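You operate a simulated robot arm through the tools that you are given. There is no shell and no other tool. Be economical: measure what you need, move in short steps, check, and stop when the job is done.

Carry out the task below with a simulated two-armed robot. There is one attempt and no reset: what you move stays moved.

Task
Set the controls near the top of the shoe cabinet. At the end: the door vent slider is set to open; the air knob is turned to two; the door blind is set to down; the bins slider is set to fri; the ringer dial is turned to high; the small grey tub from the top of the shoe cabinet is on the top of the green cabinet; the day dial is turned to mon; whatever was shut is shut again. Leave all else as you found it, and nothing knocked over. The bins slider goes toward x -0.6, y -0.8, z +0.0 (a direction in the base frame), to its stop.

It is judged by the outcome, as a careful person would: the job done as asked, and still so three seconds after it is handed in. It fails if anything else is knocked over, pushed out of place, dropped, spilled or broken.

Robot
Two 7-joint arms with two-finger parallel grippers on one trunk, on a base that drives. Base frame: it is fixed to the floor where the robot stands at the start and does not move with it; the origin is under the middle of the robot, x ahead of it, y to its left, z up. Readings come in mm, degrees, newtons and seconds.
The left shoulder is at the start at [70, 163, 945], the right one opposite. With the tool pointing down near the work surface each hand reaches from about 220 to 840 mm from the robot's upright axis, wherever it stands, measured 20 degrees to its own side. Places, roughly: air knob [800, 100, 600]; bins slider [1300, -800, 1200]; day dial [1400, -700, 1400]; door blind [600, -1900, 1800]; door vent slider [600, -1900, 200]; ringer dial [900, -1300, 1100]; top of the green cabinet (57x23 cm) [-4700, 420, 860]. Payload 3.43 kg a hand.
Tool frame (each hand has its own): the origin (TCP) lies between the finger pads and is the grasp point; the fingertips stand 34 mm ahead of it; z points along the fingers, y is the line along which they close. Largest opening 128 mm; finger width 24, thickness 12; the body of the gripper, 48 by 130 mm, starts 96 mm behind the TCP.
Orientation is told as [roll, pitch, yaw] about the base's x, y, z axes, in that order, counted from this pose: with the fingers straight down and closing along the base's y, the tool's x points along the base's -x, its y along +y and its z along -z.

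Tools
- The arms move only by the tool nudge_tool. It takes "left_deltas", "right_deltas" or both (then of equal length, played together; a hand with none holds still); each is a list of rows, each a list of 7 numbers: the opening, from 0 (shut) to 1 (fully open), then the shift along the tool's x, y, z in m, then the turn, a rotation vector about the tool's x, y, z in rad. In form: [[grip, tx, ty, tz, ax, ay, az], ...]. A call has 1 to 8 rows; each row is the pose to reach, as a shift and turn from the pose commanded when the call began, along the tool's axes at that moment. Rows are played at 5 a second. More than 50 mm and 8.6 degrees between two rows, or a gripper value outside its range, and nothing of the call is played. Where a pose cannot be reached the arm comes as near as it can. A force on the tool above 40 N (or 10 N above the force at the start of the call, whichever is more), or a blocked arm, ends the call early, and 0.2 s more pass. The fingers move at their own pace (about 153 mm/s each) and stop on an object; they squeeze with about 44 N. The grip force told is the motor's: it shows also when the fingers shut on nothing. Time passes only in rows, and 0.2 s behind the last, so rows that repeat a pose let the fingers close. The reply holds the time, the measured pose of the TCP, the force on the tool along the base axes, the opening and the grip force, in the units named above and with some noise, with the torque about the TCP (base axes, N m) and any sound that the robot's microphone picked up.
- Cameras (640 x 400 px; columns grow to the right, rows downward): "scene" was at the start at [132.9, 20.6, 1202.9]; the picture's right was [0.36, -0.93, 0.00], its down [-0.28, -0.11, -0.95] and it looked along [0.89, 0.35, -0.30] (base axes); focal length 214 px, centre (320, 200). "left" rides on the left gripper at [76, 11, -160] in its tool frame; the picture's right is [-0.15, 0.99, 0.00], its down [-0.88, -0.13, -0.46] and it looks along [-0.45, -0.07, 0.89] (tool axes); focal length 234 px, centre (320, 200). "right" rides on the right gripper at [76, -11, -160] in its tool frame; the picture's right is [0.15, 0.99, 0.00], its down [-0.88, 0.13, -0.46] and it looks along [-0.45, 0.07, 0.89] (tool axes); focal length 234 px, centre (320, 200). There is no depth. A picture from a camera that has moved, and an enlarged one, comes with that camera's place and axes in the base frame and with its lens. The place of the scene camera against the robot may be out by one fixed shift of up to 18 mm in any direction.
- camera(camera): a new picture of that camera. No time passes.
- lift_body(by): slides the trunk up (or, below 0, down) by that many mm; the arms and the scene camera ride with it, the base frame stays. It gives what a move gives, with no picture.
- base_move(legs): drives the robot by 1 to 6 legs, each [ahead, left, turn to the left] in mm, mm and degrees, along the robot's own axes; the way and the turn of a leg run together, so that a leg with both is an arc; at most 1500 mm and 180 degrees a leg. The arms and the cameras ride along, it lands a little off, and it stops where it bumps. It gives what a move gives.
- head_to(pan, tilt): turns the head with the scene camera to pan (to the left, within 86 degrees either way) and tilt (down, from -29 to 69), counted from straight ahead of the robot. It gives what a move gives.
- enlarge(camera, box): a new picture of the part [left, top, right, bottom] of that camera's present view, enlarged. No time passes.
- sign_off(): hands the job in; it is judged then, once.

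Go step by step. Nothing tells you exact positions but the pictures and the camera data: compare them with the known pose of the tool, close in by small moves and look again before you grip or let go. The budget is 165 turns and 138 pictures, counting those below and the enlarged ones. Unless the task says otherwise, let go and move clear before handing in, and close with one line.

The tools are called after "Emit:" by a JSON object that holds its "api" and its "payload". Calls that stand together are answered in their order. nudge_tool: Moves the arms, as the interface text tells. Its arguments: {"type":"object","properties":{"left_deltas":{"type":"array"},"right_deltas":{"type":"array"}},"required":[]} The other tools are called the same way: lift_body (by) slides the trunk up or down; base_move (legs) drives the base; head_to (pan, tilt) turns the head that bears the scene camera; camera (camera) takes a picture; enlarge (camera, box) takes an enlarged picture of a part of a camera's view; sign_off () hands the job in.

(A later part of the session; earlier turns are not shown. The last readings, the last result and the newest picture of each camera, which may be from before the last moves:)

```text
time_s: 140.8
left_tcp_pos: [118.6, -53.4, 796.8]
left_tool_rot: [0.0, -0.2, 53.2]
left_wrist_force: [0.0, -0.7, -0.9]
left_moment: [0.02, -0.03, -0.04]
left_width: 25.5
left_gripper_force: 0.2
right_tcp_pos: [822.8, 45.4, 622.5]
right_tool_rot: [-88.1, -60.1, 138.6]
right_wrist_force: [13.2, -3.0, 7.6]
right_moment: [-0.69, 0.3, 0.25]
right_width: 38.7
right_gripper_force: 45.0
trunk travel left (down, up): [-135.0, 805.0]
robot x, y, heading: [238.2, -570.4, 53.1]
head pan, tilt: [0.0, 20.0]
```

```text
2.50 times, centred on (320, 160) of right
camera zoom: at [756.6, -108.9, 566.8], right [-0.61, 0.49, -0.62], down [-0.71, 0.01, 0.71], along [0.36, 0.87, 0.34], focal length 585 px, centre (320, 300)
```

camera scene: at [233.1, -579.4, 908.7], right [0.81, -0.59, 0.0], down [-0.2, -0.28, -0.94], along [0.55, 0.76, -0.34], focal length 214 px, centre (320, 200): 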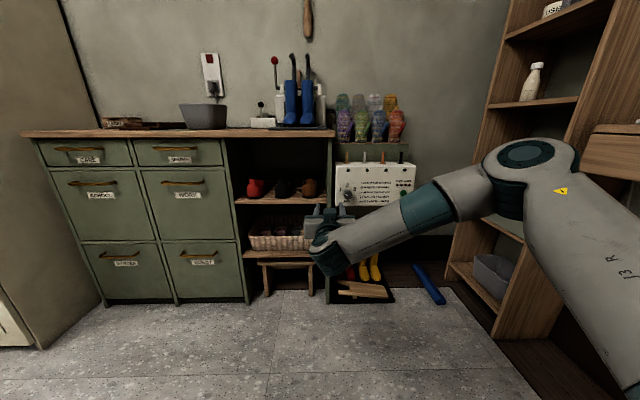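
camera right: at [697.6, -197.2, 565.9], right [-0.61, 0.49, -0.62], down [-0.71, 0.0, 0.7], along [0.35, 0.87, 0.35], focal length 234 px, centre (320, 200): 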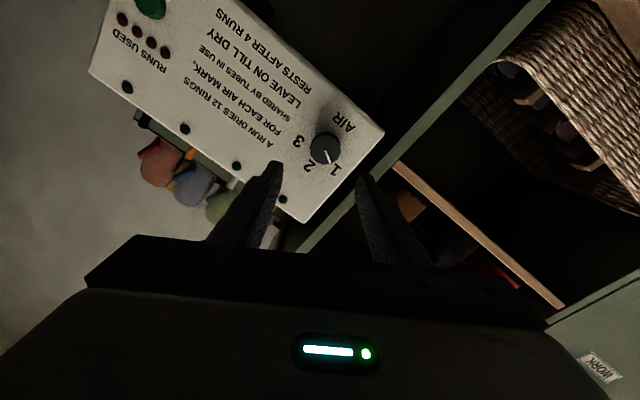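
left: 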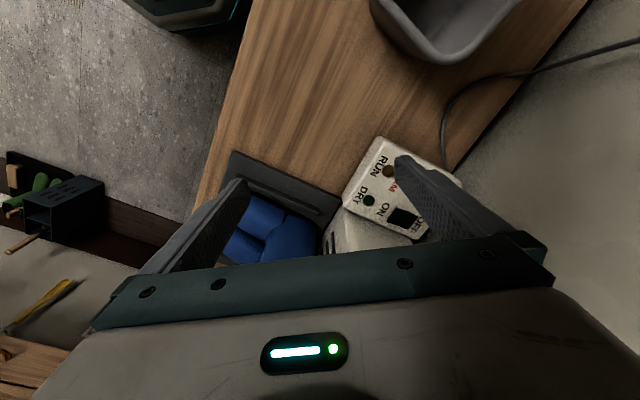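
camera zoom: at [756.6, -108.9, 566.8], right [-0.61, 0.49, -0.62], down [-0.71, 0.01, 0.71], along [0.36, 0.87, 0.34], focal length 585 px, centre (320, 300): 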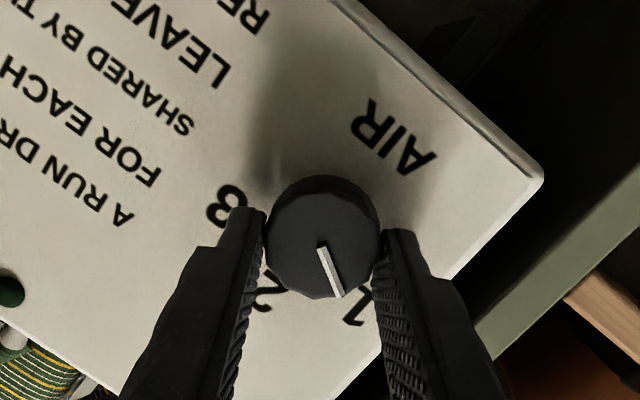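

Emit:
{"api": "nudge_tool", "payload": {"right_deltas": [[0.2, 0, 0, 0, 0, 0, 0.13], [0.2, 0, 0, 0, 0, 0, 0.26], [0.2, 0, 0, 0, 0, 0, 0.39], [0.2, 0, 0, 0, 0, 0, 0.52], [0.2, 0, 0, 0, 0, 0, 0.65], [0.2, 0, 0, 0, 0, 0, 0.78], [0.2, 0, 0, 0, 0, 0, 0.91], [0.2, 0, 0, 0, 0, 0, 0.97]]}}

Emit:
{"api": "enlarge", "payload": {"camera": "right", "box": [200, 80, 440, 240]}}

```text
time_s: 142.1
left_tcp_pos: [118.5, -53.6, 795.4]
left_tool_rot: [-0.1, -0.1, 53.0]
left_wrist_force: [-0.7, -0.2, 0.0]
left_moment: [0.0, -0.01, 0.01]
left_width: 25.5
left_gripper_force: 0.1
right_tcp_pos: [826.0, 41.4, 623.9]
right_tool_rot: [84.5, -80.0, -34.8]
right_wrist_force: [0.2, -7.3, 2.0]
right_moment: [-0.26, 0.1, 0.23]
right_width: 39.3
right_gripper_force: 45.0
trunk travel left (down, up): [-135.0, 805.0]
robot x, y, heading: [236.1, -564.4, 53.1]
head pan, tilt: [0.0, 20.0]
stopped in row 6 (right hand): the force on the tool passed its limit at 41 N (the readings are from after the stop); the commanded pose is now the measured one
```

```text
2.50 times, centred on (320, 160) of right
camera zoom: at [720.8, -79.6, 550.5], right [-0.76, 0.65, 0.03], down [-0.27, -0.35, 0.9], along [0.59, 0.68, 0.44], focal length 585 px, centre (320, 300)
```

zoom: 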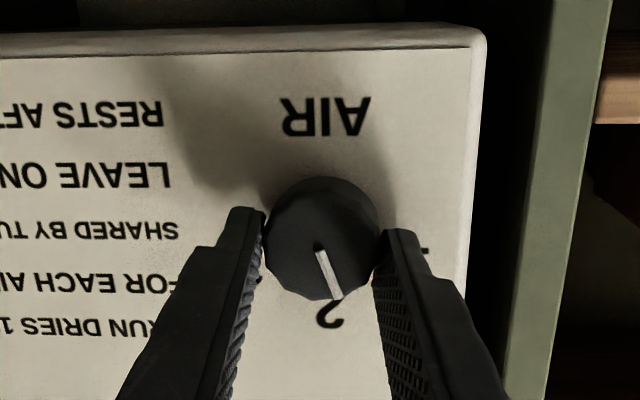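

Emit:
{"api": "nudge_tool", "payload": {"right_deltas": [[0.2, 0, 0, -0.001, 0, 0, 0.1], [0.2, 0, 0, -0.001, 0, 0, 0.2], [0.2, 0, 0, -0.001, 0, 0, 0.3], [0.2, 0, 0, -0.001, 0, 0, 0.32]]}}

Emit:
{"api": "enlarge", "payload": {"camera": "right", "box": [200, 80, 440, 240]}}

```text
time_s: 143.1
left_tcp_pos: [119.4, -54.2, 796.3]
left_tool_rot: [0.0, 0.0, 53.2]
left_wrist_force: [0.1, -0.1, -0.2]
left_moment: [-0.01, 0.03, 0.0]
left_width: 25.6
left_gripper_force: 0.1
right_tcp_pos: [827.4, 40.6, 621.9]
right_tool_rot: [88.0, -61.5, -38.5]
right_wrist_force: [18.9, -3.5, 2.5]
right_moment: [-0.24, -0.01, 0.44]
right_width: 39.1
right_gripper_force: 45.3
trunk travel left (down, up): [-135.0, 805.0]
robot x, y, heading: [236.6, -567.7, 53.1]
head pan, tilt: [0.0, 20.0]
```

```text
2.50 times, centred on (320, 160) of right
camera zoom: at [703.4, -65.1, 554.3], right [-0.71, 0.61, 0.34], down [-0.05, -0.53, 0.84], along [0.7, 0.58, 0.41], focal length 585 px, centre (320, 300)
```

zoom: 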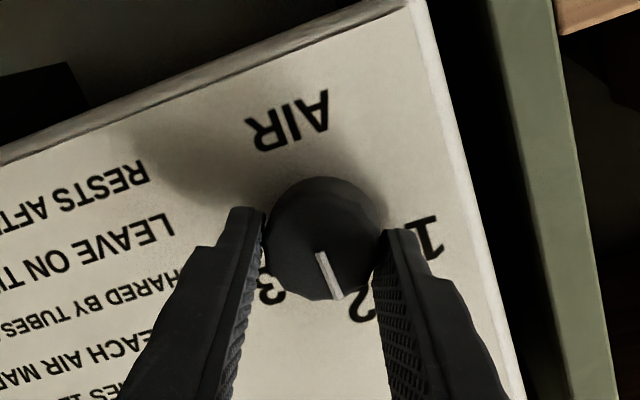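

Pointer lines up with "2". Release and withdraw.

Emit:
{"api": "nudge_tool", "payload": {"right_deltas": [[0.3, 0, 0, 0, 0, 0, 0], [0.46, 0, 0, 0, 0, 0, 0], [0.46, 0, 0, -0.03, 0, 0, 0], [0.46, 0, 0, -0.07, 0, 0, 0], [0.46, 0, 0, -0.11, 0, 0, 0]]}}

Emit:
{"api": "enlarge", "payload": {"camera": "scene", "box": [300, 130, 440, 230]}}

Emit:
{"api": "enlarge", "payload": {"camera": "right", "box": [200, 60, 440, 220]}}

```text
time_s: 144.3
left_tcp_pos: [117.7, -53.3, 796.7]
left_tool_rot: [-0.1, 0.1, 53.2]
left_wrist_force: [-0.3, -0.5, -0.8]
left_moment: [-0.02, 0.01, 0.03]
left_width: 25.7
left_gripper_force: 0.0
right_tcp_pos: [753.3, -37.7, 625.9]
right_tool_rot: [87.9, -61.7, -38.3]
right_wrist_force: [-0.3, -0.2, 0.4]
right_moment: [-0.01, 0.01, 0.01]
right_width: 59.1
right_gripper_force: 0.1
trunk travel left (down, up): [-135.0, 805.0]
robot x, y, heading: [240.4, -565.9, 53.2]
head pan, tilt: [0.0, 20.0]
```

```text
4.00 times, centred on (370, 180) of scene
camera zoom: at [319.5, -465.8, 908.7], right [0.8, -0.6, 0.0], down [-0.2, -0.27, -0.94], along [0.56, 0.75, -0.34], focal length 858 px, centre (120, 280)
```

zoom: 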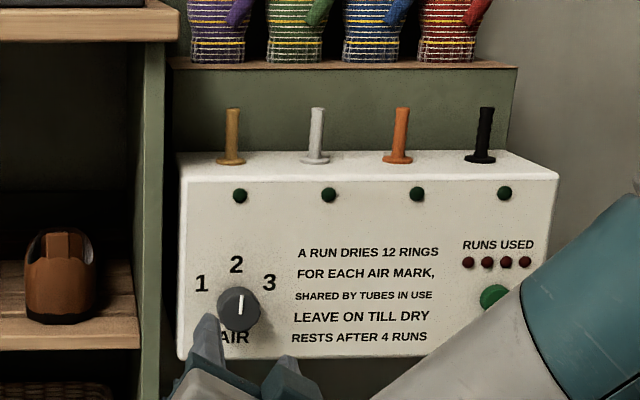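

```text
2.50 times, centred on (320, 140) of right
camera zoom: at [630.7, -144.3, 557.2], right [-0.72, 0.61, 0.34], down [-0.05, -0.53, 0.84], along [0.7, 0.59, 0.41], focal length 585 px, centre (320, 350)
```

zoom: 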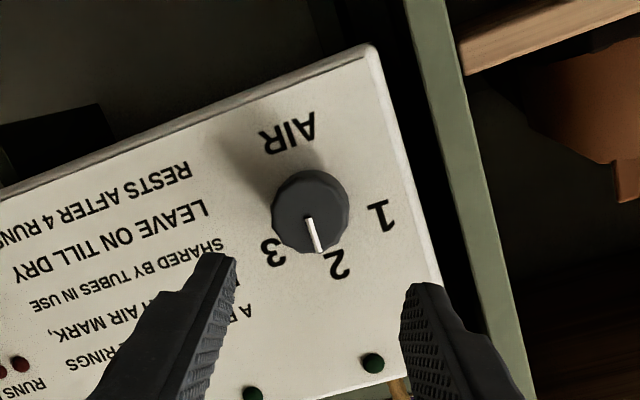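

Air knob is on 2. Now for the tub: back off, raise the trunk, move left in front of the shoe cabinet.

Emit:
{"api": "base_move", "payload": {"legs": [[-200, 0, 0]]}}

Emit:
{"api": "lift_body", "payload": {"by": 400}}

Emit:
{"api": "base_move", "payload": {"legs": [[0, 450, 0]]}}

Emit:
{"api": "head_to", "payload": {"pan": 5, "tilt": 30}}

Emit:
{"api": "camera", "payload": {"camera": "scene"}}

```text
time_s: 145.9
left_tcp_pos: [0.6, -210.6, 796.0]
left_tool_rot: [-0.1, 0.0, 53.0]
left_wrist_force: [0.2, 0.6, 0.1]
left_moment: [0.03, -0.01, -0.01]
left_width: 25.6
left_gripper_force: 0.0
right_tcp_pos: [637.6, -197.6, 624.7]
right_tool_rot: [88.1, -61.6, -38.4]
right_wrist_force: [-0.3, 0.8, 0.0]
right_moment: [0.02, 0.0, -0.01]
right_width: 58.7
right_gripper_force: 0.1
trunk travel left (down, up): [-135.0, 805.0]
robot x, y, heading: [121.1, -724.8, 53.3]
head pan, tilt: [0.0, 20.0]
```

```text
time_s: 149.7
left_tcp_pos: [1.6, -210.7, 1195.3]
left_tool_rot: [-0.1, -0.1, 53.0]
left_wrist_force: [-0.5, 0.2, 0.4]
left_moment: [0.0, 0.01, 0.03]
left_width: 25.4
left_gripper_force: 0.0
right_tcp_pos: [638.2, -197.3, 1025.8]
right_tool_rot: [87.9, -61.7, -38.3]
right_wrist_force: [0.5, 0.1, 0.2]
right_moment: [0.0, 0.02, -0.01]
right_width: 59.1
right_gripper_force: 0.1
trunk travel left (down, up): [-535.0, 405.0]
robot x, y, heading: [121.6, -724.5, 53.3]
head pan, tilt: [0.0, 20.0]
```

```text
time_s: 152.4
left_tcp_pos: [-347.4, 54.7, 1195.0]
left_tool_rot: [-0.1, 0.0, 52.7]
left_wrist_force: [-0.1, 0.7, 0.3]
left_moment: [-0.01, 0.02, 0.0]
left_width: 25.6
left_gripper_force: 0.0
right_tcp_pos: [288.0, 65.9, 1026.7]
right_tool_rot: [88.0, -61.7, -38.8]
right_wrist_force: [-0.2, -0.2, 0.5]
right_moment: [0.01, 0.04, 0.0]
right_width: 59.1
right_gripper_force: 0.0
trunk travel left (down, up): [-535.0, 405.0]
robot x, y, heading: [-235.3, -460.0, 53.1]
head pan, tilt: [0.0, 20.0]
```

```text
time_s: 153.1
left_tcp_pos: [-347.0, 53.6, 1195.8]
left_tool_rot: [-0.1, 0.0, 52.7]
left_wrist_force: [-0.1, -1.1, 0.0]
left_moment: [0.02, -0.01, 0.04]
left_width: 25.4
left_gripper_force: 0.1
right_tcp_pos: [288.6, 66.1, 1025.8]
right_tool_rot: [87.9, -61.6, -38.6]
right_wrist_force: [0.1, 0.2, -0.3]
right_moment: [0.02, 0.02, -0.01]
right_width: 59.0
right_gripper_force: 0.0
trunk travel left (down, up): [-535.0, 405.0]
robot x, y, heading: [-233.5, -458.1, 52.7]
head pan, tilt: [5.0, 30.0]
```

```text
49 pictures are left
camera scene: at [-158.2, -356.0, 1292.6], right [0.85, -0.53, 0.0], down [-0.27, -0.42, -0.87], along [0.46, 0.73, -0.5], focal length 214 px, centre (320, 200)
```

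scene: 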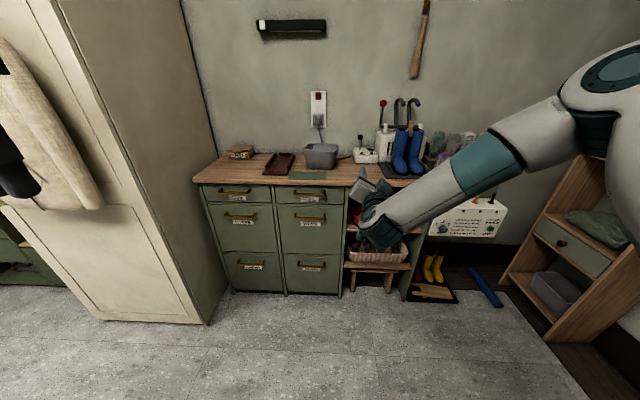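

Emit:
{"api": "enlarge", "payload": {"camera": "scene", "box": [260, 110, 380, 190]}}

```text
5.00 times, centred on (320, 150) of scene
camera zoom: at [-158.2, -356.0, 1292.6], right [0.85, -0.53, 0.0], down [-0.27, -0.42, -0.87], along [0.46, 0.73, -0.5], focal length 1072 px, centre (320, 450)
```

zoom: 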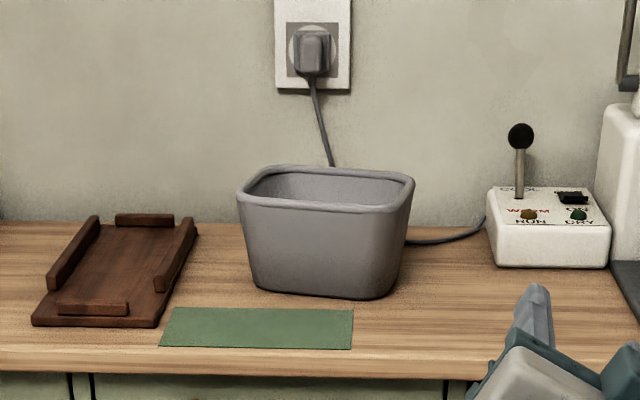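

The tub is an empty, ~17 cm wide one. First tuck the right arm back so it stays clear of the cabinet top.

Emit:
{"api": "nudge_tool", "payload": {"right_deltas": [[0.3, -0.008, -0.016, -0.035, 0, 0, -0.06], [0.2, -0.016, -0.032, -0.07, 0, 0, -0.12], [0.2, -0.024, -0.048, -0.105, 0, 0, -0.18], [0.2, -0.032, -0.064, -0.14, 0, 0, -0.24], [0.2, -0.04, -0.08, -0.175, 0, 0, -0.3], [0.2, -0.048, -0.096, -0.21, 0, 0, -0.36], [0.2, -0.056, -0.112, -0.245, 0, 0, -0.42], [0.2, -0.067, -0.133, -0.28, 0, 0, -0.47]]}}

```text
time_s: 154.9
left_tcp_pos: [-347.8, 54.6, 1196.0]
left_tool_rot: [0.0, 0.0, 52.7]
left_wrist_force: [0.0, -0.4, 0.1]
left_moment: [0.04, 0.0, -0.02]
left_width: 25.5
left_gripper_force: 0.1
right_tcp_pos: [260.3, -80.2, 1007.9]
right_tool_rot: [44.0, -87.7, 4.0]
right_wrist_force: [0.1, 0.4, -0.4]
right_moment: [0.0, 0.0, 0.04]
right_width: 25.4
right_gripper_force: 0.0
right hand out of reach, approached as far as the arm can: row 4, 5, 6, 7, 8
trunk travel left (down, up): [-535.0, 405.0]
robot x, y, heading: [-230.1, -458.4, 52.9]
head pan, tilt: [5.0, 30.0]
```

Emit:
{"api": "nudge_tool", "payload": {"right_deltas": [[0.2, 0, -0.01, -0.01, 0, 0.14, 0], [0.2, 0, -0.02, -0.02, 0, 0.28, 0], [0.2, 0, -0.03, -0.04, 0, 0.42, 0], [0.2, 0, -0.04, -0.06, 0, 0.56, 0], [0.2, 0, -0.05, -0.09, 0, 0.7, 0], [0.2, 0, -0.06, -0.12, 0, 0.84, 0], [0.2, 0, -0.06, -0.15, 0, 0.98, 0], [0.2, 0, -0.06, -0.18, 0, 1.12, 0]]}}

```text
time_s: 156.7
left_tcp_pos: [-345.0, 54.7, 1196.4]
left_tool_rot: [0.2, 0.1, 52.7]
left_wrist_force: [0.7, -1.4, 0.5]
left_moment: [0.06, 0.03, 0.01]
left_width: 25.7
left_gripper_force: 0.1
right_tcp_pos: [188.7, -249.0, 1020.4]
right_tool_rot: [1.7, -24.6, 48.8]
right_wrist_force: [0.2, -1.5, -0.4]
right_moment: [0.02, -0.02, -0.01]
right_width: 25.5
right_gripper_force: 0.1
right hand out of reach, approached as far as the arm can: row 1, 2, 3, 4, 5, 6, 7, 8
trunk travel left (down, up): [-535.0, 405.0]
robot x, y, heading: [-233.5, -457.8, 52.5]
head pan, tilt: [5.0, 30.0]
```

Emit:
{"api": "base_move", "payload": {"legs": [[440, 0, 0.5]]}}

Emit:
{"api": "nudge_tool", "payload": {"left_deltas": [[0.4, -0.045, -0.02, 0, 0, 0, 0], [0.6, -0.09, -0.04, 0, 0, 0, 0], [0.8, -0.135, -0.06, 0, 0, 0, 0], [0.8, -0.18, -0.08, 0, 0, 0, 0], [0.8, -0.225, -0.1, 0, 0, 0, 0], [0.8, -0.27, -0.12, 0, 0, 0, 0], [0.8, -0.31, -0.14, 0, 0, 0, 0], [0.8, -0.35, -0.16, 0, 0, 0, 0]]}}

Emit:
{"api": "camera", "payload": {"camera": "left"}}

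Emit:
{"api": "camera", "payload": {"camera": "scene"}}

```text
time_s: 159.5
left_tcp_pos: [-86.2, 413.1, 1195.3]
left_tool_rot: [0.0, 0.0, 53.6]
left_wrist_force: [0.8, -0.7, -0.3]
left_moment: [-0.01, 0.0, 0.02]
left_width: 25.7
left_gripper_force: 0.0
right_tcp_pos: [453.4, 118.3, 1020.9]
right_tool_rot: [1.5, -24.7, 49.7]
right_wrist_force: [-0.3, 0.4, 0.1]
right_moment: [0.02, 0.0, -0.04]
right_width: 25.5
right_gripper_force: 0.1
trunk travel left (down, up): [-535.0, 405.0]
robot x, y, heading: [32.3, -101.6, 53.6]
head pan, tilt: [5.0, 30.0]
```

```text
time_s: 161.3
left_tcp_pos: [255.3, 599.2, 1196.4]
left_tool_rot: [0.1, 0.0, 53.6]
left_wrist_force: [0.9, 0.1, -0.6]
left_moment: [-0.01, 0.05, 0.0]
left_width: 102.4
left_gripper_force: 0.0
right_tcp_pos: [454.8, 119.0, 1020.6]
right_tool_rot: [1.6, -24.6, 49.5]
right_wrist_force: [0.3, -0.1, -0.5]
right_moment: [0.04, 0.07, 0.0]
right_width: 25.6
right_gripper_force: 0.2
trunk travel left (down, up): [-535.0, 405.0]
robot x, y, heading: [39.5, -101.2, 53.7]
head pan, tilt: [5.0, 30.0]
```

```text
47 pictures are left
camera left: at [201.6, 546.5, 1358.8], right [-0.71, 0.71, 0.0], down [0.63, 0.63, 0.45], along [0.32, 0.32, -0.89], focal length 234 px, centre (320, 200)
```

left: 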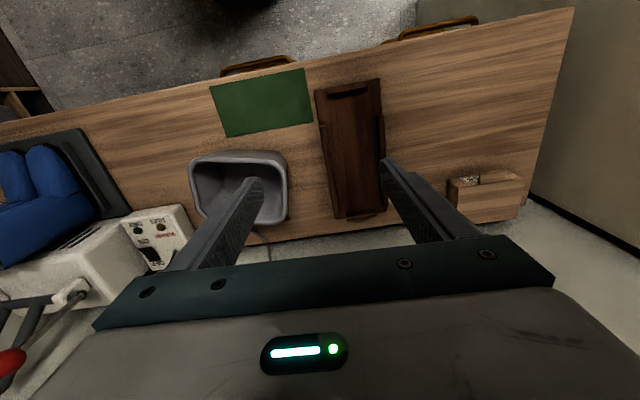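

```text
46 pictures are left
camera scene: at [112.6, 5.6, 1292.3], right [0.85, -0.52, 0.0], down [-0.26, -0.43, -0.87], along [0.45, 0.74, -0.5], focal length 214 px, centre (320, 200)
```

scene: 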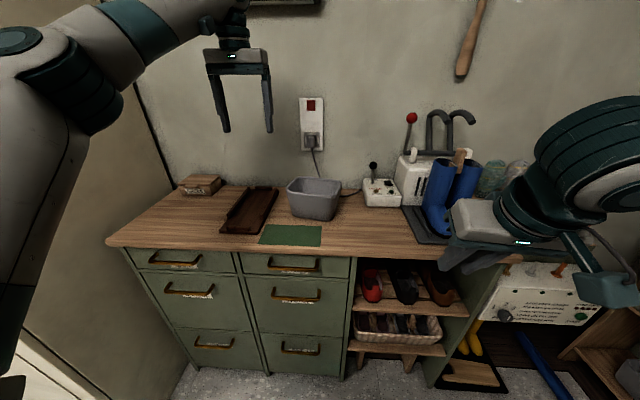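

Tub's left wall is about at u≈-83, v≈712, rim z≈972. Hover over it and look.

Emit:
{"api": "nudge_tool", "payload": {"left_deltas": [[0.7, -0.025, -0.025, 0.03, 0, 0, 0], [0.6, -0.05, -0.05, 0.06, 0, 0, 0], [0.5, -0.079, -0.072, 0.09, 0, 0, 0], [0.47, -0.079, -0.072, 0.125, 0, 0, 0], [0.47, -0.079, -0.072, 0.145, 0, 0, 0]]}}

Emit:
{"api": "camera", "payload": {"camera": "left"}}

Emit:
{"api": "enlarge", "payload": {"camera": "scene", "box": [220, 100, 380, 250]}}

```text
time_s: 162.5
left_tcp_pos: [355.1, 619.5, 1052.2]
left_tool_rot: [0.1, -0.2, 53.5]
left_wrist_force: [-0.9, -0.2, 0.2]
left_moment: [0.0, 0.07, 0.0]
left_width: 60.5
left_gripper_force: 0.0
right_tcp_pos: [453.5, 118.4, 1021.9]
right_tool_rot: [1.7, -24.7, 49.6]
right_wrist_force: [-0.1, 0.4, -0.8]
right_moment: [0.02, 0.01, 0.01]
right_width: 25.5
right_gripper_force: 0.2
trunk travel left (down, up): [-535.0, 405.0]
robot x, y, heading: [40.4, -101.8, 53.5]
head pan, tilt: [5.0, 30.0]
```

```text
45 pictures are left
camera left: at [301.1, 567.3, 1213.5], right [-0.71, 0.71, 0.0], down [0.63, 0.63, 0.46], along [0.32, 0.32, -0.89], focal length 234 px, centre (320, 200)
```

left: 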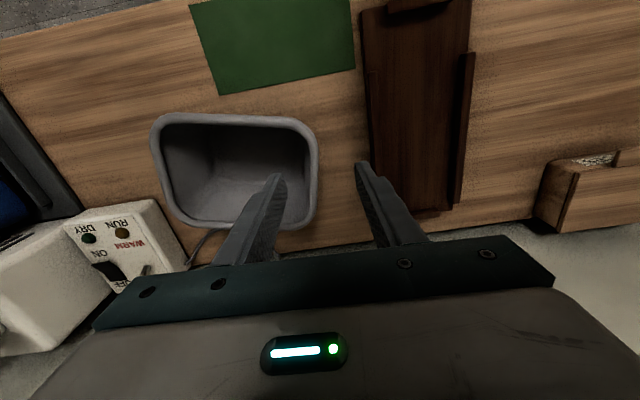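

```text
2.67 times, centred on (300, 175) of scene
camera zoom: at [110.5, 5.2, 1292.6], right [0.85, -0.52, 0.0], down [-0.26, -0.43, -0.87], along [0.45, 0.74, -0.5], focal length 572 px, centre (373, 267)
```

zoom: 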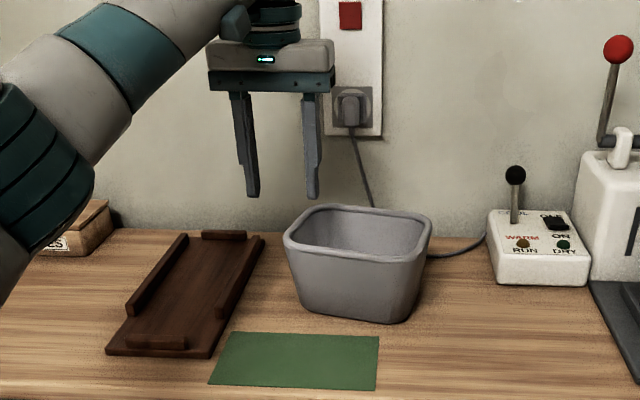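

Emit:
{"api": "nudge_tool", "payload": {"left_deltas": [[0.47, -0.01, -0.007, 0.0, 0, 0, 0], [0.47, -0.01, -0.007, 0.03, 0, 0, 0], [0.47, -0.01, -0.007, 0.055, 0, 0, 0], [0.47, -0.01, -0.007, 0.075, 0, 0, 0]]}}

Emit:
{"api": "camera", "payload": {"camera": "left"}}

Emit:
{"api": "enlarge", "payload": {"camera": "scene", "box": [220, 100, 380, 250]}}

```text
time_s: 163.5
left_tcp_pos: [365.4, 626.9, 975.5]
left_tool_rot: [0.0, 0.0, 53.6]
left_wrist_force: [-0.1, -0.3, 0.5]
left_moment: [-0.01, 0.02, 0.04]
left_width: 60.3
left_gripper_force: 0.0
right_tcp_pos: [452.2, 119.2, 1020.9]
right_tool_rot: [1.5, -24.8, 49.6]
right_wrist_force: [0.4, 0.3, -0.2]
right_moment: [-0.03, 0.02, 0.0]
right_width: 25.9
right_gripper_force: 0.0
trunk travel left (down, up): [-535.0, 405.0]
robot x, y, heading: [35.1, -102.0, 53.4]
head pan, tilt: [5.0, 30.0]
```

```text
43 pictures are left
camera left: at [311.8, 574.5, 1136.6], right [-0.71, 0.7, 0.0], down [0.63, 0.63, 0.46], along [0.32, 0.32, -0.89], focal length 234 px, centre (320, 200)
```

left: 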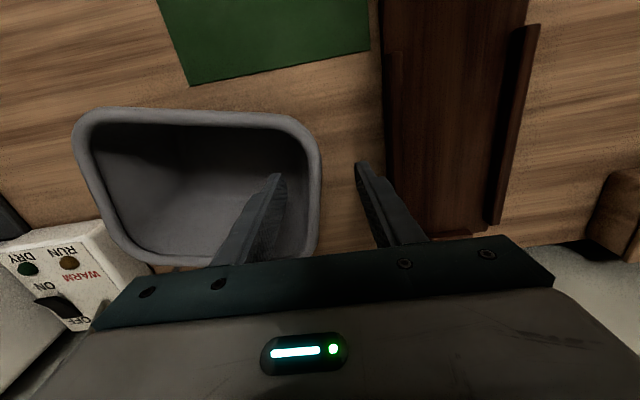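

```text
2.67 times, centred on (300, 175) of scene
camera zoom: at [109.9, 6.2, 1292.6], right [0.85, -0.52, 0.0], down [-0.26, -0.43, -0.87], along [0.45, 0.74, -0.5], focal length 572 px, centre (373, 267)
```

zoom: 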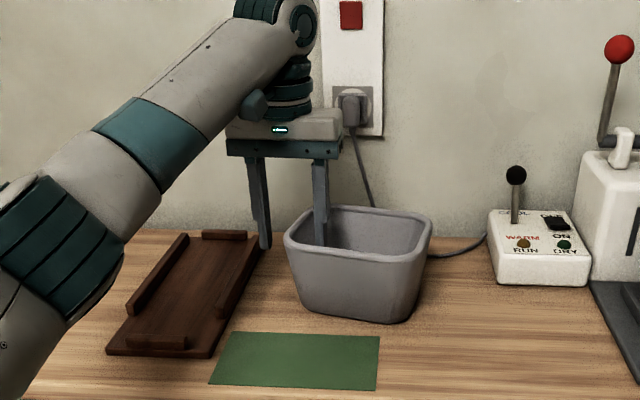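

One finger is inside, one outside. Go 15 mm lower, shift slightly and close.

Emit:
{"api": "nudge_tool", "payload": {"left_deltas": [[0.47, 0, -0.006, 0.008, 0, 0, 0], [0.47, -0.003, -0.006, 0.015, 0, 0, 0], [0.3, -0.003, -0.006, 0.015, 0, 0, 0], [0.1, -0.003, -0.006, 0.015, 0, 0, 0], [0, -0.003, -0.006, 0.015, 0, 0, 0], [0, -0.003, -0.006, 0.015, 0, 0, 0]]}}

Emit:
{"api": "camera", "payload": {"camera": "left"}}

```text
time_s: 164.9
left_tcp_pos: [373.4, 623.7, 962.7]
left_tool_rot: [-0.1, -0.2, 53.7]
left_wrist_force: [4.5, 0.6, 11.9]
left_moment: [-0.28, -2.55, 0.6]
left_width: 12.1
left_gripper_force: 44.1
right_tcp_pos: [452.7, 118.3, 1021.0]
right_tool_rot: [1.6, -24.8, 49.6]
right_wrist_force: [-0.8, 0.0, -0.9]
right_moment: [0.02, -0.01, -0.01]
right_width: 25.5
right_gripper_force: 0.1
trunk travel left (down, up): [-535.0, 405.0]
robot x, y, heading: [37.3, -98.7, 53.6]
head pan, tilt: [5.0, 30.0]
```

```text
41 pictures are left
camera left: at [318.5, 571.6, 1123.7], right [-0.71, 0.7, 0.0], down [0.63, 0.63, 0.46], along [0.32, 0.32, -0.89], focal length 234 px, centre (320, 200)
```

left: 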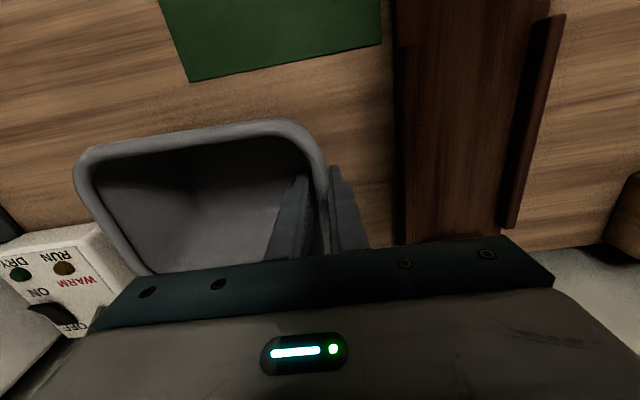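

Gripped on a 12 mm wall. Lift straight up.

Emit:
{"api": "nudge_tool", "payload": {"left_deltas": [[0, 0, 0, -0.02, 0, 0, 0], [0, 0, 0, -0.05, 0, 0, 0], [0, 0, 0, -0.08, 0, 0, 0], [0, 0, 0, -0.12, 0, 0, 0], [0, 0, 0, -0.16, 0, 0, 0]]}}

Emit:
{"api": "camera", "payload": {"camera": "scene"}}

```text
time_s: 166.1
left_tcp_pos: [366.7, 615.6, 1121.2]
left_tool_rot: [0.1, -0.2, 53.3]
left_wrist_force: [1.0, -0.4, -2.4]
left_moment: [0.14, 0.16, 0.02]
left_width: 7.4
left_gripper_force: 42.0
left hand out of reach, approached as far as the arm can: row 5
right_tcp_pos: [454.4, 116.7, 1019.9]
right_tool_rot: [1.5, -24.7, 49.6]
right_wrist_force: [-0.2, -1.0, -0.2]
right_moment: [0.0, 0.02, -0.05]
right_width: 25.6
right_gripper_force: 0.1
trunk travel left (down, up): [-535.0, 405.0]
robot x, y, heading: [35.0, -97.0, 53.4]
head pan, tilt: [5.0, 30.0]
```

```text
40 pictures are left
camera scene: at [110.0, 3.0, 1292.7], right [0.85, -0.52, 0.0], down [-0.26, -0.43, -0.87], along [0.45, 0.74, -0.5], focal length 214 px, centre (320, 200)
```

scene: 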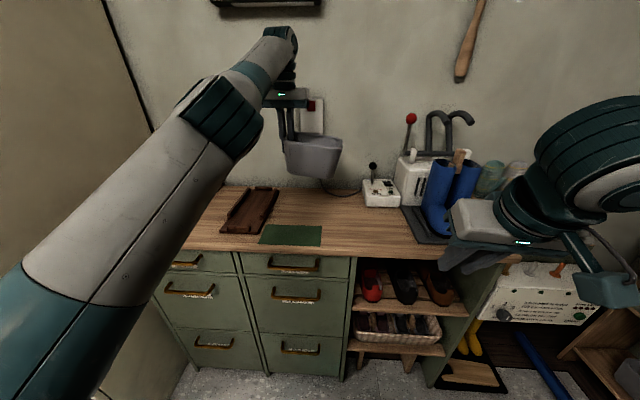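

Tub lifted and held. Back away and bring it closer to the body.

Emit:
{"api": "base_move", "payload": {"legs": [[-600, 0, 0]]}}

Emit:
{"api": "nudge_tool", "payload": {"left_deltas": [[0, 0.04, 0.01, 0, 0, 0, 0], [0, 0.08, 0.02, 0, 0, 0, 0], [0, 0.12, 0.03, 0, 0, 0, 0], [0, 0.16, 0.04, 0, 0, 0, 0], [0, 0.2, 0.05, 0, 0, 0, 0], [0, 0.24, 0.05, 0, 0, 0, 0], [0, 0.28, 0.05, 0, 0, 0, 0]]}}

Emit:
{"api": "base_move", "payload": {"legs": [[0, 0, 90]]}}

Emit:
{"api": "head_to", "payload": {"pan": 0, "tilt": 15}}

Emit:
{"api": "camera", "payload": {"camera": "scene"}}

```text
time_s: 169.5
left_tcp_pos: [3.7, 129.1, 1119.3]
left_tool_rot: [0.0, 0.0, 53.7]
left_wrist_force: [0.4, -1.0, -2.2]
left_moment: [0.08, 0.1, -0.02]
left_width: 7.7
left_gripper_force: 41.5
right_tcp_pos: [91.7, -371.2, 1020.0]
right_tool_rot: [1.5, -24.6, 49.7]
right_wrist_force: [1.2, -0.4, 0.6]
right_moment: [0.02, 0.0, 0.01]
right_width: 25.5
right_gripper_force: 0.0
trunk travel left (down, up): [-535.0, 405.0]
robot x, y, heading: [-321.4, -589.7, 53.3]
head pan, tilt: [5.0, 30.0]
```

```text
time_s: 171.1
left_tcp_pos: [-7.6, 128.7, 1136.6]
left_tool_rot: [-0.1, 0.0, 53.6]
left_wrist_force: [0.9, 1.1, -1.6]
left_moment: [0.04, 0.12, 0.0]
left_width: 7.5
left_gripper_force: 41.4
left hand out of reach, approached as far as the arm can: row 1, 2, 3, 4, 5, 6, 7
right_tcp_pos: [91.8, -370.7, 1020.5]
right_tool_rot: [1.5, -24.7, 49.7]
right_wrist_force: [0.1, 0.1, -0.1]
right_moment: [-0.02, 0.03, 0.01]
right_width: 25.3
right_gripper_force: 0.1
trunk travel left (down, up): [-535.0, 405.0]
robot x, y, heading: [-323.2, -591.5, 53.6]
head pan, tilt: [5.0, 30.0]
```

```text
time_s: 175.3
left_tcp_pos: [-1047.0, -285.3, 1137.0]
left_tool_rot: [0.0, 0.1, 144.5]
left_wrist_force: [0.6, 0.4, -2.0]
left_moment: [-0.1, 0.07, -0.03]
left_width: 7.5
left_gripper_force: 42.0
right_tcp_pos: [-547.5, -177.1, 1020.9]
right_tool_rot: [1.5, -24.7, 140.5]
right_wrist_force: [1.0, 0.3, -0.2]
right_moment: [0.01, -0.03, 0.01]
right_width: 25.6
right_gripper_force: 0.0
trunk travel left (down, up): [-535.0, 405.0]
robot x, y, heading: [-323.6, -593.2, 144.5]
head pan, tilt: [5.0, 30.0]
```

```text
time_s: 176.1
left_tcp_pos: [-1045.1, -284.7, 1135.6]
left_tool_rot: [0.0, 0.0, 144.4]
left_wrist_force: [0.4, -0.5, -1.9]
left_moment: [-0.08, 0.06, 0.0]
left_width: 7.4
left_gripper_force: 41.2
right_tcp_pos: [-548.4, -176.9, 1020.6]
right_tool_rot: [1.6, -24.7, 140.6]
right_wrist_force: [0.1, 1.0, -0.8]
right_moment: [0.04, 0.02, -0.01]
right_width: 25.8
right_gripper_force: 0.0
trunk travel left (down, up): [-535.0, 405.0]
robot x, y, heading: [-321.2, -588.6, 144.5]
head pan, tilt: [0.0, 15.0]
```

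```text
39 pictures are left
camera scene: at [-445.4, -518.7, 1316.7], right [0.58, 0.81, 0.0], down [0.21, -0.15, -0.97], along [-0.79, 0.56, -0.26], focal length 214 px, centre (320, 200)
```

scene: 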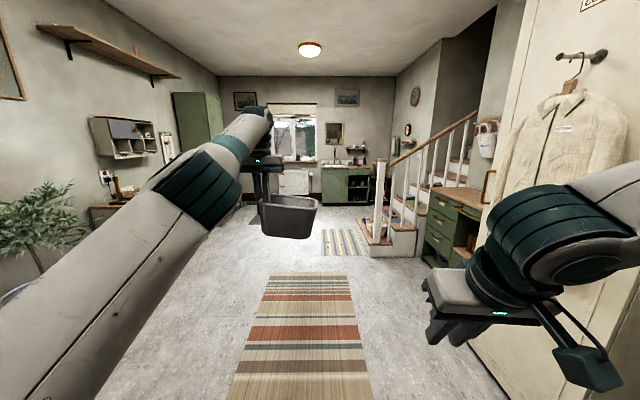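

Tub is held well. I'll look left along the way to the green cabinet before driving.

Emit:
{"api": "head_to", "payload": {"pan": 60, "tilt": 20}}

Emit:
{"api": "camera", "payload": {"camera": "scene"}}

```text
time_s: 177.4
left_tcp_pos: [-1046.0, -285.3, 1136.2]
left_tool_rot: [0.1, -0.1, 144.6]
left_wrist_force: [0.9, -0.3, -1.9]
left_moment: [-0.11, 0.02, -0.01]
left_width: 7.4
left_gripper_force: 41.6
right_tcp_pos: [-547.2, -176.7, 1019.9]
right_tool_rot: [1.6, -24.7, 140.6]
right_wrist_force: [0.2, 0.4, -0.1]
right_moment: [-0.03, 0.0, -0.01]
right_width: 25.7
right_gripper_force: 0.0
trunk travel left (down, up): [-535.0, 405.0]
robot x, y, heading: [-328.3, -588.8, 144.5]
head pan, tilt: [60.0, 20.0]
```

```text
38 pictures are left
camera scene: at [-454.1, -611.5, 1308.6], right [-0.41, 0.91, 0.0], down [0.31, 0.14, -0.94], along [-0.86, -0.39, -0.34], focal length 214 px, centre (320, 200)
```

scene: 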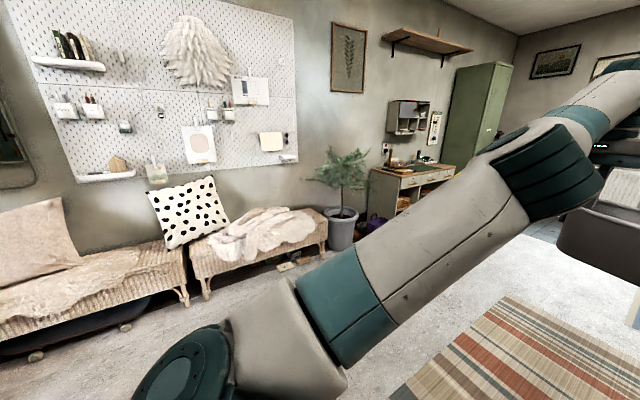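

Emit:
{"api": "base_move", "payload": {"legs": [[200, 1000, -1.4], [1500, 0, 0]]}}

Emit:
{"api": "head_to", "payload": {"pan": 10, "tilt": 15}}

Emit:
{"api": "camera", "payload": {"camera": "scene"}}

```text
time_s: 189.9
left_tcp_pos: [-3003.6, -53.7, 1136.4]
left_tool_rot: [0.1, 0.1, 141.8]
left_wrist_force: [0.8, -0.3, -1.0]
left_moment: [-0.1, 0.09, 0.03]
left_width: 7.3
left_gripper_force: 41.4
right_tcp_pos: [-2500.5, 31.6, 1019.9]
right_tool_rot: [1.4, -24.8, 137.9]
right_wrist_force: [-0.1, 0.3, -0.1]
right_moment: [-0.03, 0.0, 0.02]
right_width: 25.6
right_gripper_force: 0.1
trunk travel left (down, up): [-535.0, 405.0]
robot x, y, heading: [-2298.3, -393.5, 141.9]
head pan, tilt: [60.0, 20.0]
```

```text
time_s: 191.1
left_tcp_pos: [-3004.3, -55.4, 1135.6]
left_tool_rot: [0.0, 0.0, 141.8]
left_wrist_force: [0.9, 1.2, -2.5]
left_moment: [-0.09, 0.06, 0.04]
left_width: 7.4
left_gripper_force: 41.0
right_tcp_pos: [-2500.9, 31.3, 1020.3]
right_tool_rot: [1.6, -24.7, 137.9]
right_wrist_force: [0.8, 0.1, -0.7]
right_moment: [-0.03, 0.03, 0.04]
right_width: 25.6
right_gripper_force: 0.0
trunk travel left (down, up): [-535.0, 405.0]
robot x, y, heading: [-2295.6, -392.9, 141.9]
head pan, tilt: [10.0, 15.0]
```

```text
37 pictures are left
camera scene: at [-2423.2, -329.5, 1316.7], right [0.47, 0.88, 0.0], down [0.23, -0.12, -0.97], along [-0.85, 0.45, -0.26], focal length 214 px, centre (320, 200)
```

scene: 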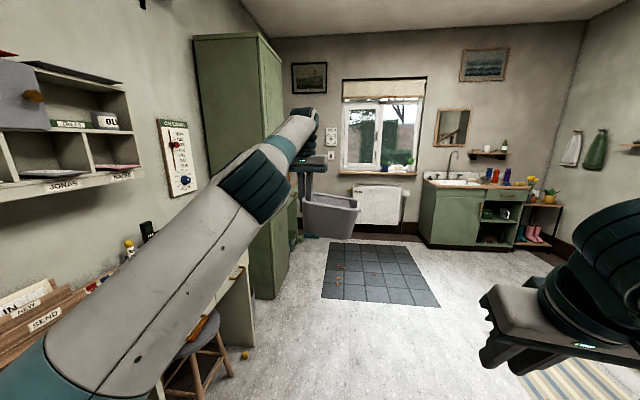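

The target lies just past the tall cabinet; I'll zoom to see it and the dark tile area.

Emit:
{"api": "enlarge", "payload": {"camera": "scene", "box": [270, 190, 450, 310]}}

```text
3.33 times, centred on (360, 250) of scene
camera zoom: at [-2423.2, -329.5, 1316.7], right [0.47, 0.88, 0.0], down [0.23, -0.12, -0.97], along [-0.85, 0.45, -0.26], focal length 715 px, centre (187, 33)
```

zoom: 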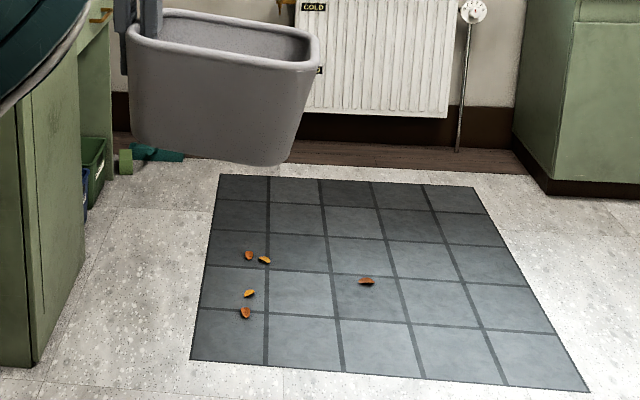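

The tile area is a flat inlay with a few leaves; I'll route around the leaves: ahead, right, then turn to face the cabinet.

Emit:
{"api": "base_move", "payload": {"legs": [[1080, 0, 1.2], [480, -560, 0], [0, 0, 90]]}}

Emit:
{"api": "head_to", "payload": {"pan": -35, "tilt": 20}}

Emit:
{"api": "camera", "payload": {"camera": "scene"}}

```text
time_s: 204.2
left_tcp_pos: [-3491.1, 309.0, 1136.4]
left_tool_rot: [0.0, 0.1, -126.4]
left_wrist_force: [0.2, 0.2, -1.9]
left_moment: [-0.04, -0.09, 0.03]
left_width: 7.7
left_gripper_force: 41.5
right_tcp_pos: [-3591.8, 808.0, 1021.1]
right_tool_rot: [1.5, -24.7, -130.4]
right_wrist_force: [-0.1, 0.7, 0.1]
right_moment: [-0.01, 0.0, 0.04]
right_width: 25.7
right_gripper_force: 0.1
trunk travel left (down, up): [-535.0, 405.0]
robot x, y, heading: [-3176.5, 1024.3, -126.2]
head pan, tilt: [10.0, 15.0]
```

```text
time_s: 205.3
left_tcp_pos: [-3491.0, 307.9, 1135.5]
left_tool_rot: [0.0, 0.1, -126.5]
left_wrist_force: [-0.6, -0.7, -1.7]
left_moment: [-0.06, -0.11, -0.02]
left_width: 7.5
left_gripper_force: 41.4
right_tcp_pos: [-3591.7, 808.9, 1021.4]
right_tool_rot: [1.5, -24.8, -130.4]
right_wrist_force: [0.2, 0.5, -1.0]
right_moment: [-0.01, 0.0, 0.0]
right_width: 25.4
right_gripper_force: 0.0
trunk travel left (down, up): [-535.0, 405.0]
robot x, y, heading: [-3179.9, 1028.0, -126.5]
head pan, tilt: [-35.0, 20.0]
```

```text
35 pictures are left
camera scene: at [-3298.0, 941.2, 1308.6], right [-0.32, 0.95, 0.0], down [0.32, 0.11, -0.94], along [-0.89, -0.3, -0.34], focal length 214 px, centre (320, 200)
```

scene: 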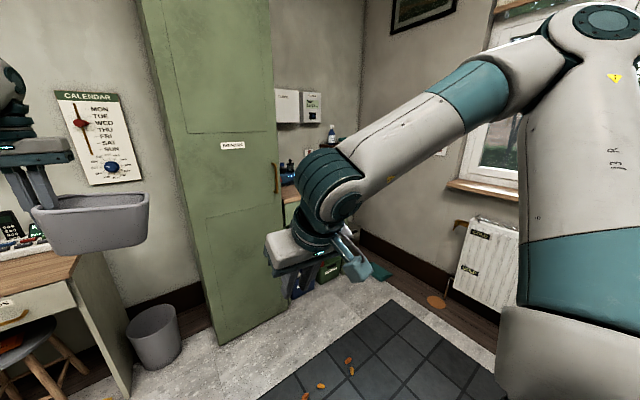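

Emit:
{"api": "base_move", "payload": {"legs": [[0, -950, -0.4]]}}

Emit:
{"api": "head_to", "payload": {"pan": 0, "tilt": 22}}

Emit:
{"api": "camera", "payload": {"camera": "scene"}}

```text
time_s: 210.2
left_tcp_pos: [-4255.6, 875.9, 1137.1]
left_tool_rot: [0.0, 0.0, -127.0]
left_wrist_force: [0.9, 0.1, -1.2]
left_moment: [-0.05, -0.12, 0.0]
left_width: 7.6
left_gripper_force: 41.6
right_tcp_pos: [-4352.2, 1375.5, 1020.6]
right_tool_rot: [1.6, -24.7, -130.9]
right_wrist_force: [-0.3, -0.2, -0.1]
right_moment: [-0.01, 0.03, 0.0]
right_width: 25.9
right_gripper_force: 0.2
trunk travel left (down, up): [-535.0, 405.0]
robot x, y, heading: [-3934.1, 1589.7, -126.9]
head pan, tilt: [-35.0, 20.0]
```

```text
time_s: 211.2
left_tcp_pos: [-4255.0, 874.9, 1135.0]
left_tool_rot: [0.1, 0.0, -126.9]
left_wrist_force: [0.2, 0.2, -1.6]
left_moment: [-0.09, -0.08, 0.0]
left_width: 7.3
left_gripper_force: 41.0
right_tcp_pos: [-4352.3, 1375.7, 1020.0]
right_tool_rot: [1.6, -24.7, -130.8]
right_wrist_force: [0.3, -0.1, 1.0]
right_moment: [0.02, 0.0, -0.01]
right_width: 25.8
right_gripper_force: 0.1
trunk travel left (down, up): [-535.0, 405.0]
robot x, y, heading: [-3931.4, 1591.5, -126.7]
head pan, tilt: [0.0, 22.0]
```

```text
34 pictures are left
camera scene: at [-4024.5, 1461.6, 1305.4], right [-0.8, 0.6, 0.0], down [0.23, 0.3, -0.93], along [-0.56, -0.74, -0.38], focal length 214 px, centre (320, 200)
```

scene: 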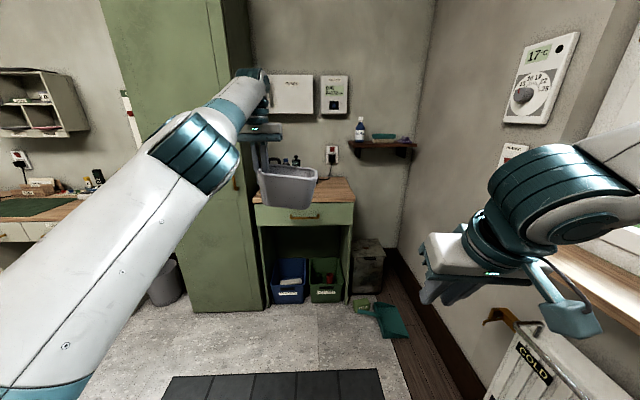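

Emit:
{"api": "enlarge", "payload": {"camera": "scene", "box": [230, 110, 390, 230]}}

```text
3.33 times, centred on (310, 170) of scene
camera zoom: at [-4024.5, 1461.6, 1305.4], right [-0.8, 0.6, 0.0], down [0.23, 0.3, -0.93], along [-0.56, -0.74, -0.38], focal length 715 px, centre (353, 300)
```

zoom: 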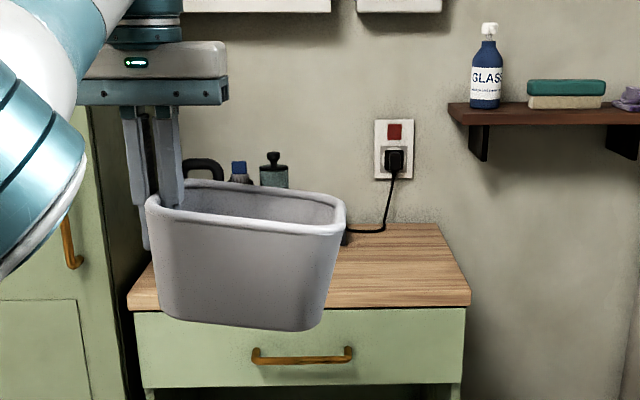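

There are a kettle and bottles at the back-left of that top; the right-front area is free. I'll place the tub around u≈-4130, v≈-2450: shift right and drive forward.

Emit:
{"api": "nudge_tool", "payload": {"left_deltas": [[0, 0, -0.03, 0, 0, 0, 0], [0, 0, -0.06, 0, 0, 0, 0]]}}

Emit:
{"api": "base_move", "payload": {"legs": [[0, -60, 0], [500, 0, 0]]}}

Emit:
{"api": "camera", "payload": {"camera": "scene"}}

Emit:
{"api": "camera", "payload": {"camera": "left"}}

```text
time_s: 211.8
left_tcp_pos: [-4297.3, 917.1, 1136.0]
left_tool_rot: [0.0, 0.1, -126.9]
left_wrist_force: [-1.1, 0.2, -1.4]
left_moment: [-0.06, -0.1, 0.0]
left_width: 7.3
left_gripper_force: 40.7
left hand out of reach, approached as far as the arm can: row 2
right_tcp_pos: [-4351.1, 1376.0, 1021.3]
right_tool_rot: [1.5, -24.6, -130.9]
right_wrist_force: [-1.0, 0.2, 0.4]
right_moment: [-0.03, -0.01, 0.04]
right_width: 25.8
right_gripper_force: 0.0
trunk travel left (down, up): [-535.0, 405.0]
robot x, y, heading: [-3934.8, 1589.2, -127.1]
head pan, tilt: [0.0, 22.0]
```

```text
time_s: 215.4
left_tcp_pos: [-4668.0, 557.6, 1137.5]
left_tool_rot: [-0.1, 0.0, -128.1]
left_wrist_force: [-0.5, 0.7, -2.8]
left_moment: [-0.07, -0.1, -0.01]
left_width: 7.5
left_gripper_force: 41.6
right_tcp_pos: [-4714.0, 1017.2, 1021.0]
right_tool_rot: [1.5, -24.8, -132.0]
right_wrist_force: [-0.2, -0.1, 1.0]
right_moment: [0.02, 0.0, 0.01]
right_width: 25.4
right_gripper_force: 0.1
trunk travel left (down, up): [-535.0, 405.0]
robot x, y, heading: [-4289.9, 1219.7, -128.1]
head pan, tilt: [0.0, 22.0]
```

```text
32 pictures are left
camera scene: at [-4384.3, 1096.9, 1305.4], right [-0.79, 0.62, 0.0], down [0.23, 0.3, -0.93], along [-0.57, -0.73, -0.38], focal length 214 px, centre (320, 200)
```

scene: 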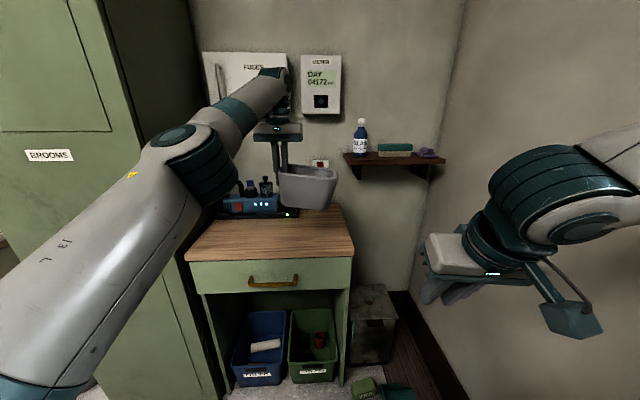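

```text
31 pictures are left
camera left: at [-4612.4, 611.2, 1297.8], right [0.69, -0.72, 0.0], down [-0.64, -0.61, 0.46], along [-0.33, -0.31, -0.89], focal length 234 px, centre (320, 200)
```

left: 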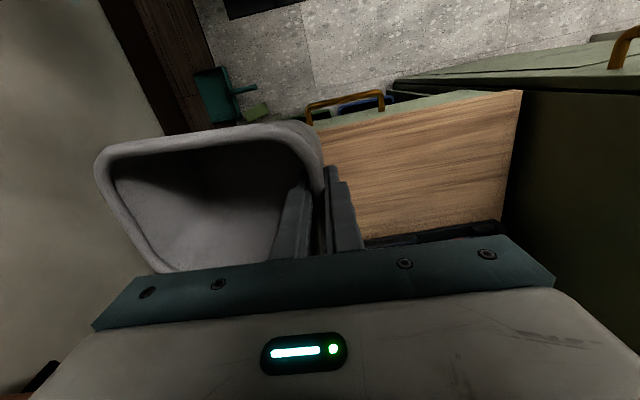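

The strip in front of the black tray is free (v −2330…−2640). Drive the last bit and lower partway.

Emit:
{"api": "base_move", "payload": {"legs": [[115, 0, 1.2]]}}

Emit:
{"api": "nudge_tool", "payload": {"left_deltas": [[0, 0, 0, 0.03, 0, 0, 0], [0, 0, 0, 0.07, 0, 0, 0], [0, 0, 0, 0.11, 0, 0, 0], [0, 0, 0, 0.14, 0, 0, 0]]}}

Emit:
{"api": "enlarge", "payload": {"camera": "scene", "box": [160, 130, 380, 310]}}

```text
time_s: 216.6
left_tcp_pos: [-4724.7, 458.2, 1136.4]
left_tool_rot: [-0.1, 0.0, -126.9]
left_wrist_force: [0.1, 0.2, -2.3]
left_moment: [-0.06, -0.11, 0.01]
left_width: 7.5
left_gripper_force: 41.7
right_tcp_pos: [-4780.0, 917.9, 1021.0]
right_tool_rot: [1.5, -24.6, -130.7]
right_wrist_force: [-0.7, -0.6, -0.2]
right_moment: [0.01, 0.03, 0.01]
right_width: 25.7
right_gripper_force: 0.1
trunk travel left (down, up): [-535.0, 405.0]
robot x, y, heading: [-4363.0, 1132.3, -127.0]
head pan, tilt: [0.0, 22.0]
```

```text
time_s: 217.6
left_tcp_pos: [-4725.1, 460.2, 997.1]
left_tool_rot: [-0.1, 0.1, -126.9]
left_wrist_force: [-0.2, 0.4, -2.8]
left_moment: [-0.06, -0.11, -0.02]
left_width: 7.3
left_gripper_force: 41.6
right_tcp_pos: [-4779.9, 916.9, 1020.5]
right_tool_rot: [1.5, -24.8, -130.8]
right_wrist_force: [0.2, -0.3, 0.0]
right_moment: [-0.02, -0.01, -0.03]
right_width: 25.4
right_gripper_force: 0.0
trunk travel left (down, up): [-535.0, 405.0]
robot x, y, heading: [-4361.9, 1128.3, -127.0]
head pan, tilt: [0.0, 22.0]
```

```text
2.22 times, centred on (270, 220) of scene
camera zoom: at [-4452.0, 1002.9, 1305.4], right [-0.8, 0.6, 0.0], down [0.22, 0.3, -0.93], along [-0.56, -0.74, -0.38], focal length 477 px, centre (431, 156)
```

zoom: 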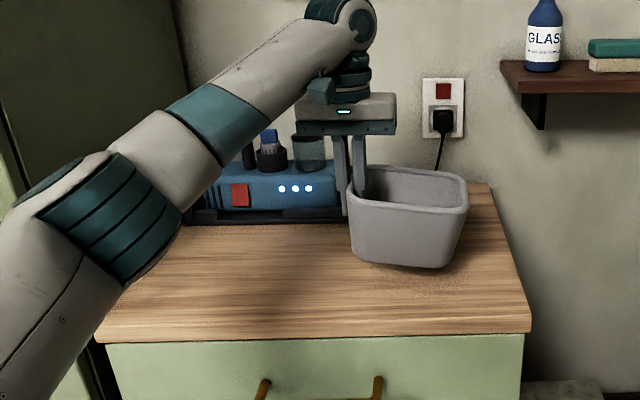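

Bring it 30 mm toward the front edge for clearance and lower gently until contact.

Emit:
{"api": "nudge_tool", "payload": {"left_deltas": [[0, 0.015, 0, 0, 0, 0, 0], [0, 0.03, 0, 0, 0, 0, 0], [0, 0.03, 0, 0.01, 0, 0, 0], [0, 0.03, 0, 0.018, 0, 0, 0], [0, 0.03, 0, 0.024, 0, 0, 0]]}}

Emit:
{"api": "enlarge", "payload": {"camera": "scene", "box": [160, 130, 380, 310]}}

```text
time_s: 218.8
left_tcp_pos: [-4708.2, 482.5, 972.2]
left_tool_rot: [0.0, -0.1, -126.9]
left_wrist_force: [-0.3, -0.2, -1.9]
left_moment: [-0.08, -0.15, 0.0]
left_width: 7.6
left_gripper_force: 41.7
right_tcp_pos: [-4780.0, 917.1, 1020.9]
right_tool_rot: [1.5, -24.6, -130.7]
right_wrist_force: [0.4, 0.1, 0.2]
right_moment: [0.0, 0.0, 0.0]
right_width: 25.4
right_gripper_force: 0.1
trunk travel left (down, up): [-535.0, 405.0]
robot x, y, heading: [-4361.2, 1130.8, -126.7]
head pan, tilt: [0.0, 22.0]
```

```text
2.22 times, centred on (270, 220) of scene
camera zoom: at [-4452.1, 1003.7, 1305.4], right [-0.8, 0.6, 0.0], down [0.23, 0.3, -0.93], along [-0.56, -0.74, -0.38], focal length 477 px, centre (431, 156)
```

zoom: 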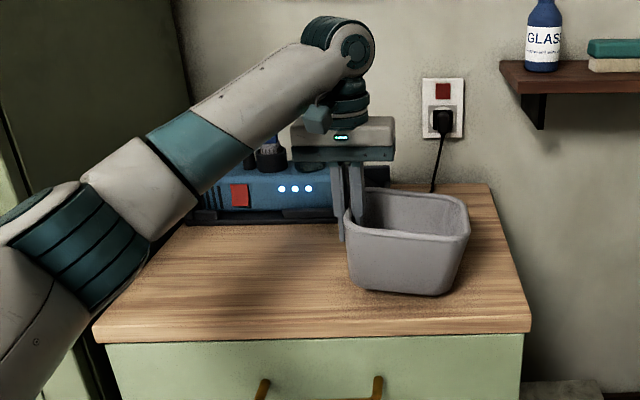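

Emit:
{"api": "nudge_tool", "payload": {"left_deltas": [[0, 0, 0, 0.005, 0, 0, 0], [0, 0, 0, 0.01, 0, 0, 0], [0, 0, 0, 0.015, 0, 0, 0]]}}

```text
time_s: 219.6
left_tcp_pos: [-4707.6, 483.0, 961.2]
left_tool_rot: [-0.1, -0.3, -126.8]
left_wrist_force: [1.5, -2.3, 12.1]
left_moment: [0.22, 1.77, 0.26]
left_width: 7.9
left_gripper_force: 41.9
right_tcp_pos: [-4778.1, 919.1, 1022.7]
right_tool_rot: [1.6, -24.8, -130.8]
right_wrist_force: [0.4, 1.1, 0.0]
right_moment: [-0.03, 0.0, 0.0]
right_width: 25.6
right_gripper_force: 0.0
trunk travel left (down, up): [-535.0, 405.0]
robot x, y, heading: [-4361.9, 1129.8, -127.0]
head pan, tilt: [0.0, 22.0]
```

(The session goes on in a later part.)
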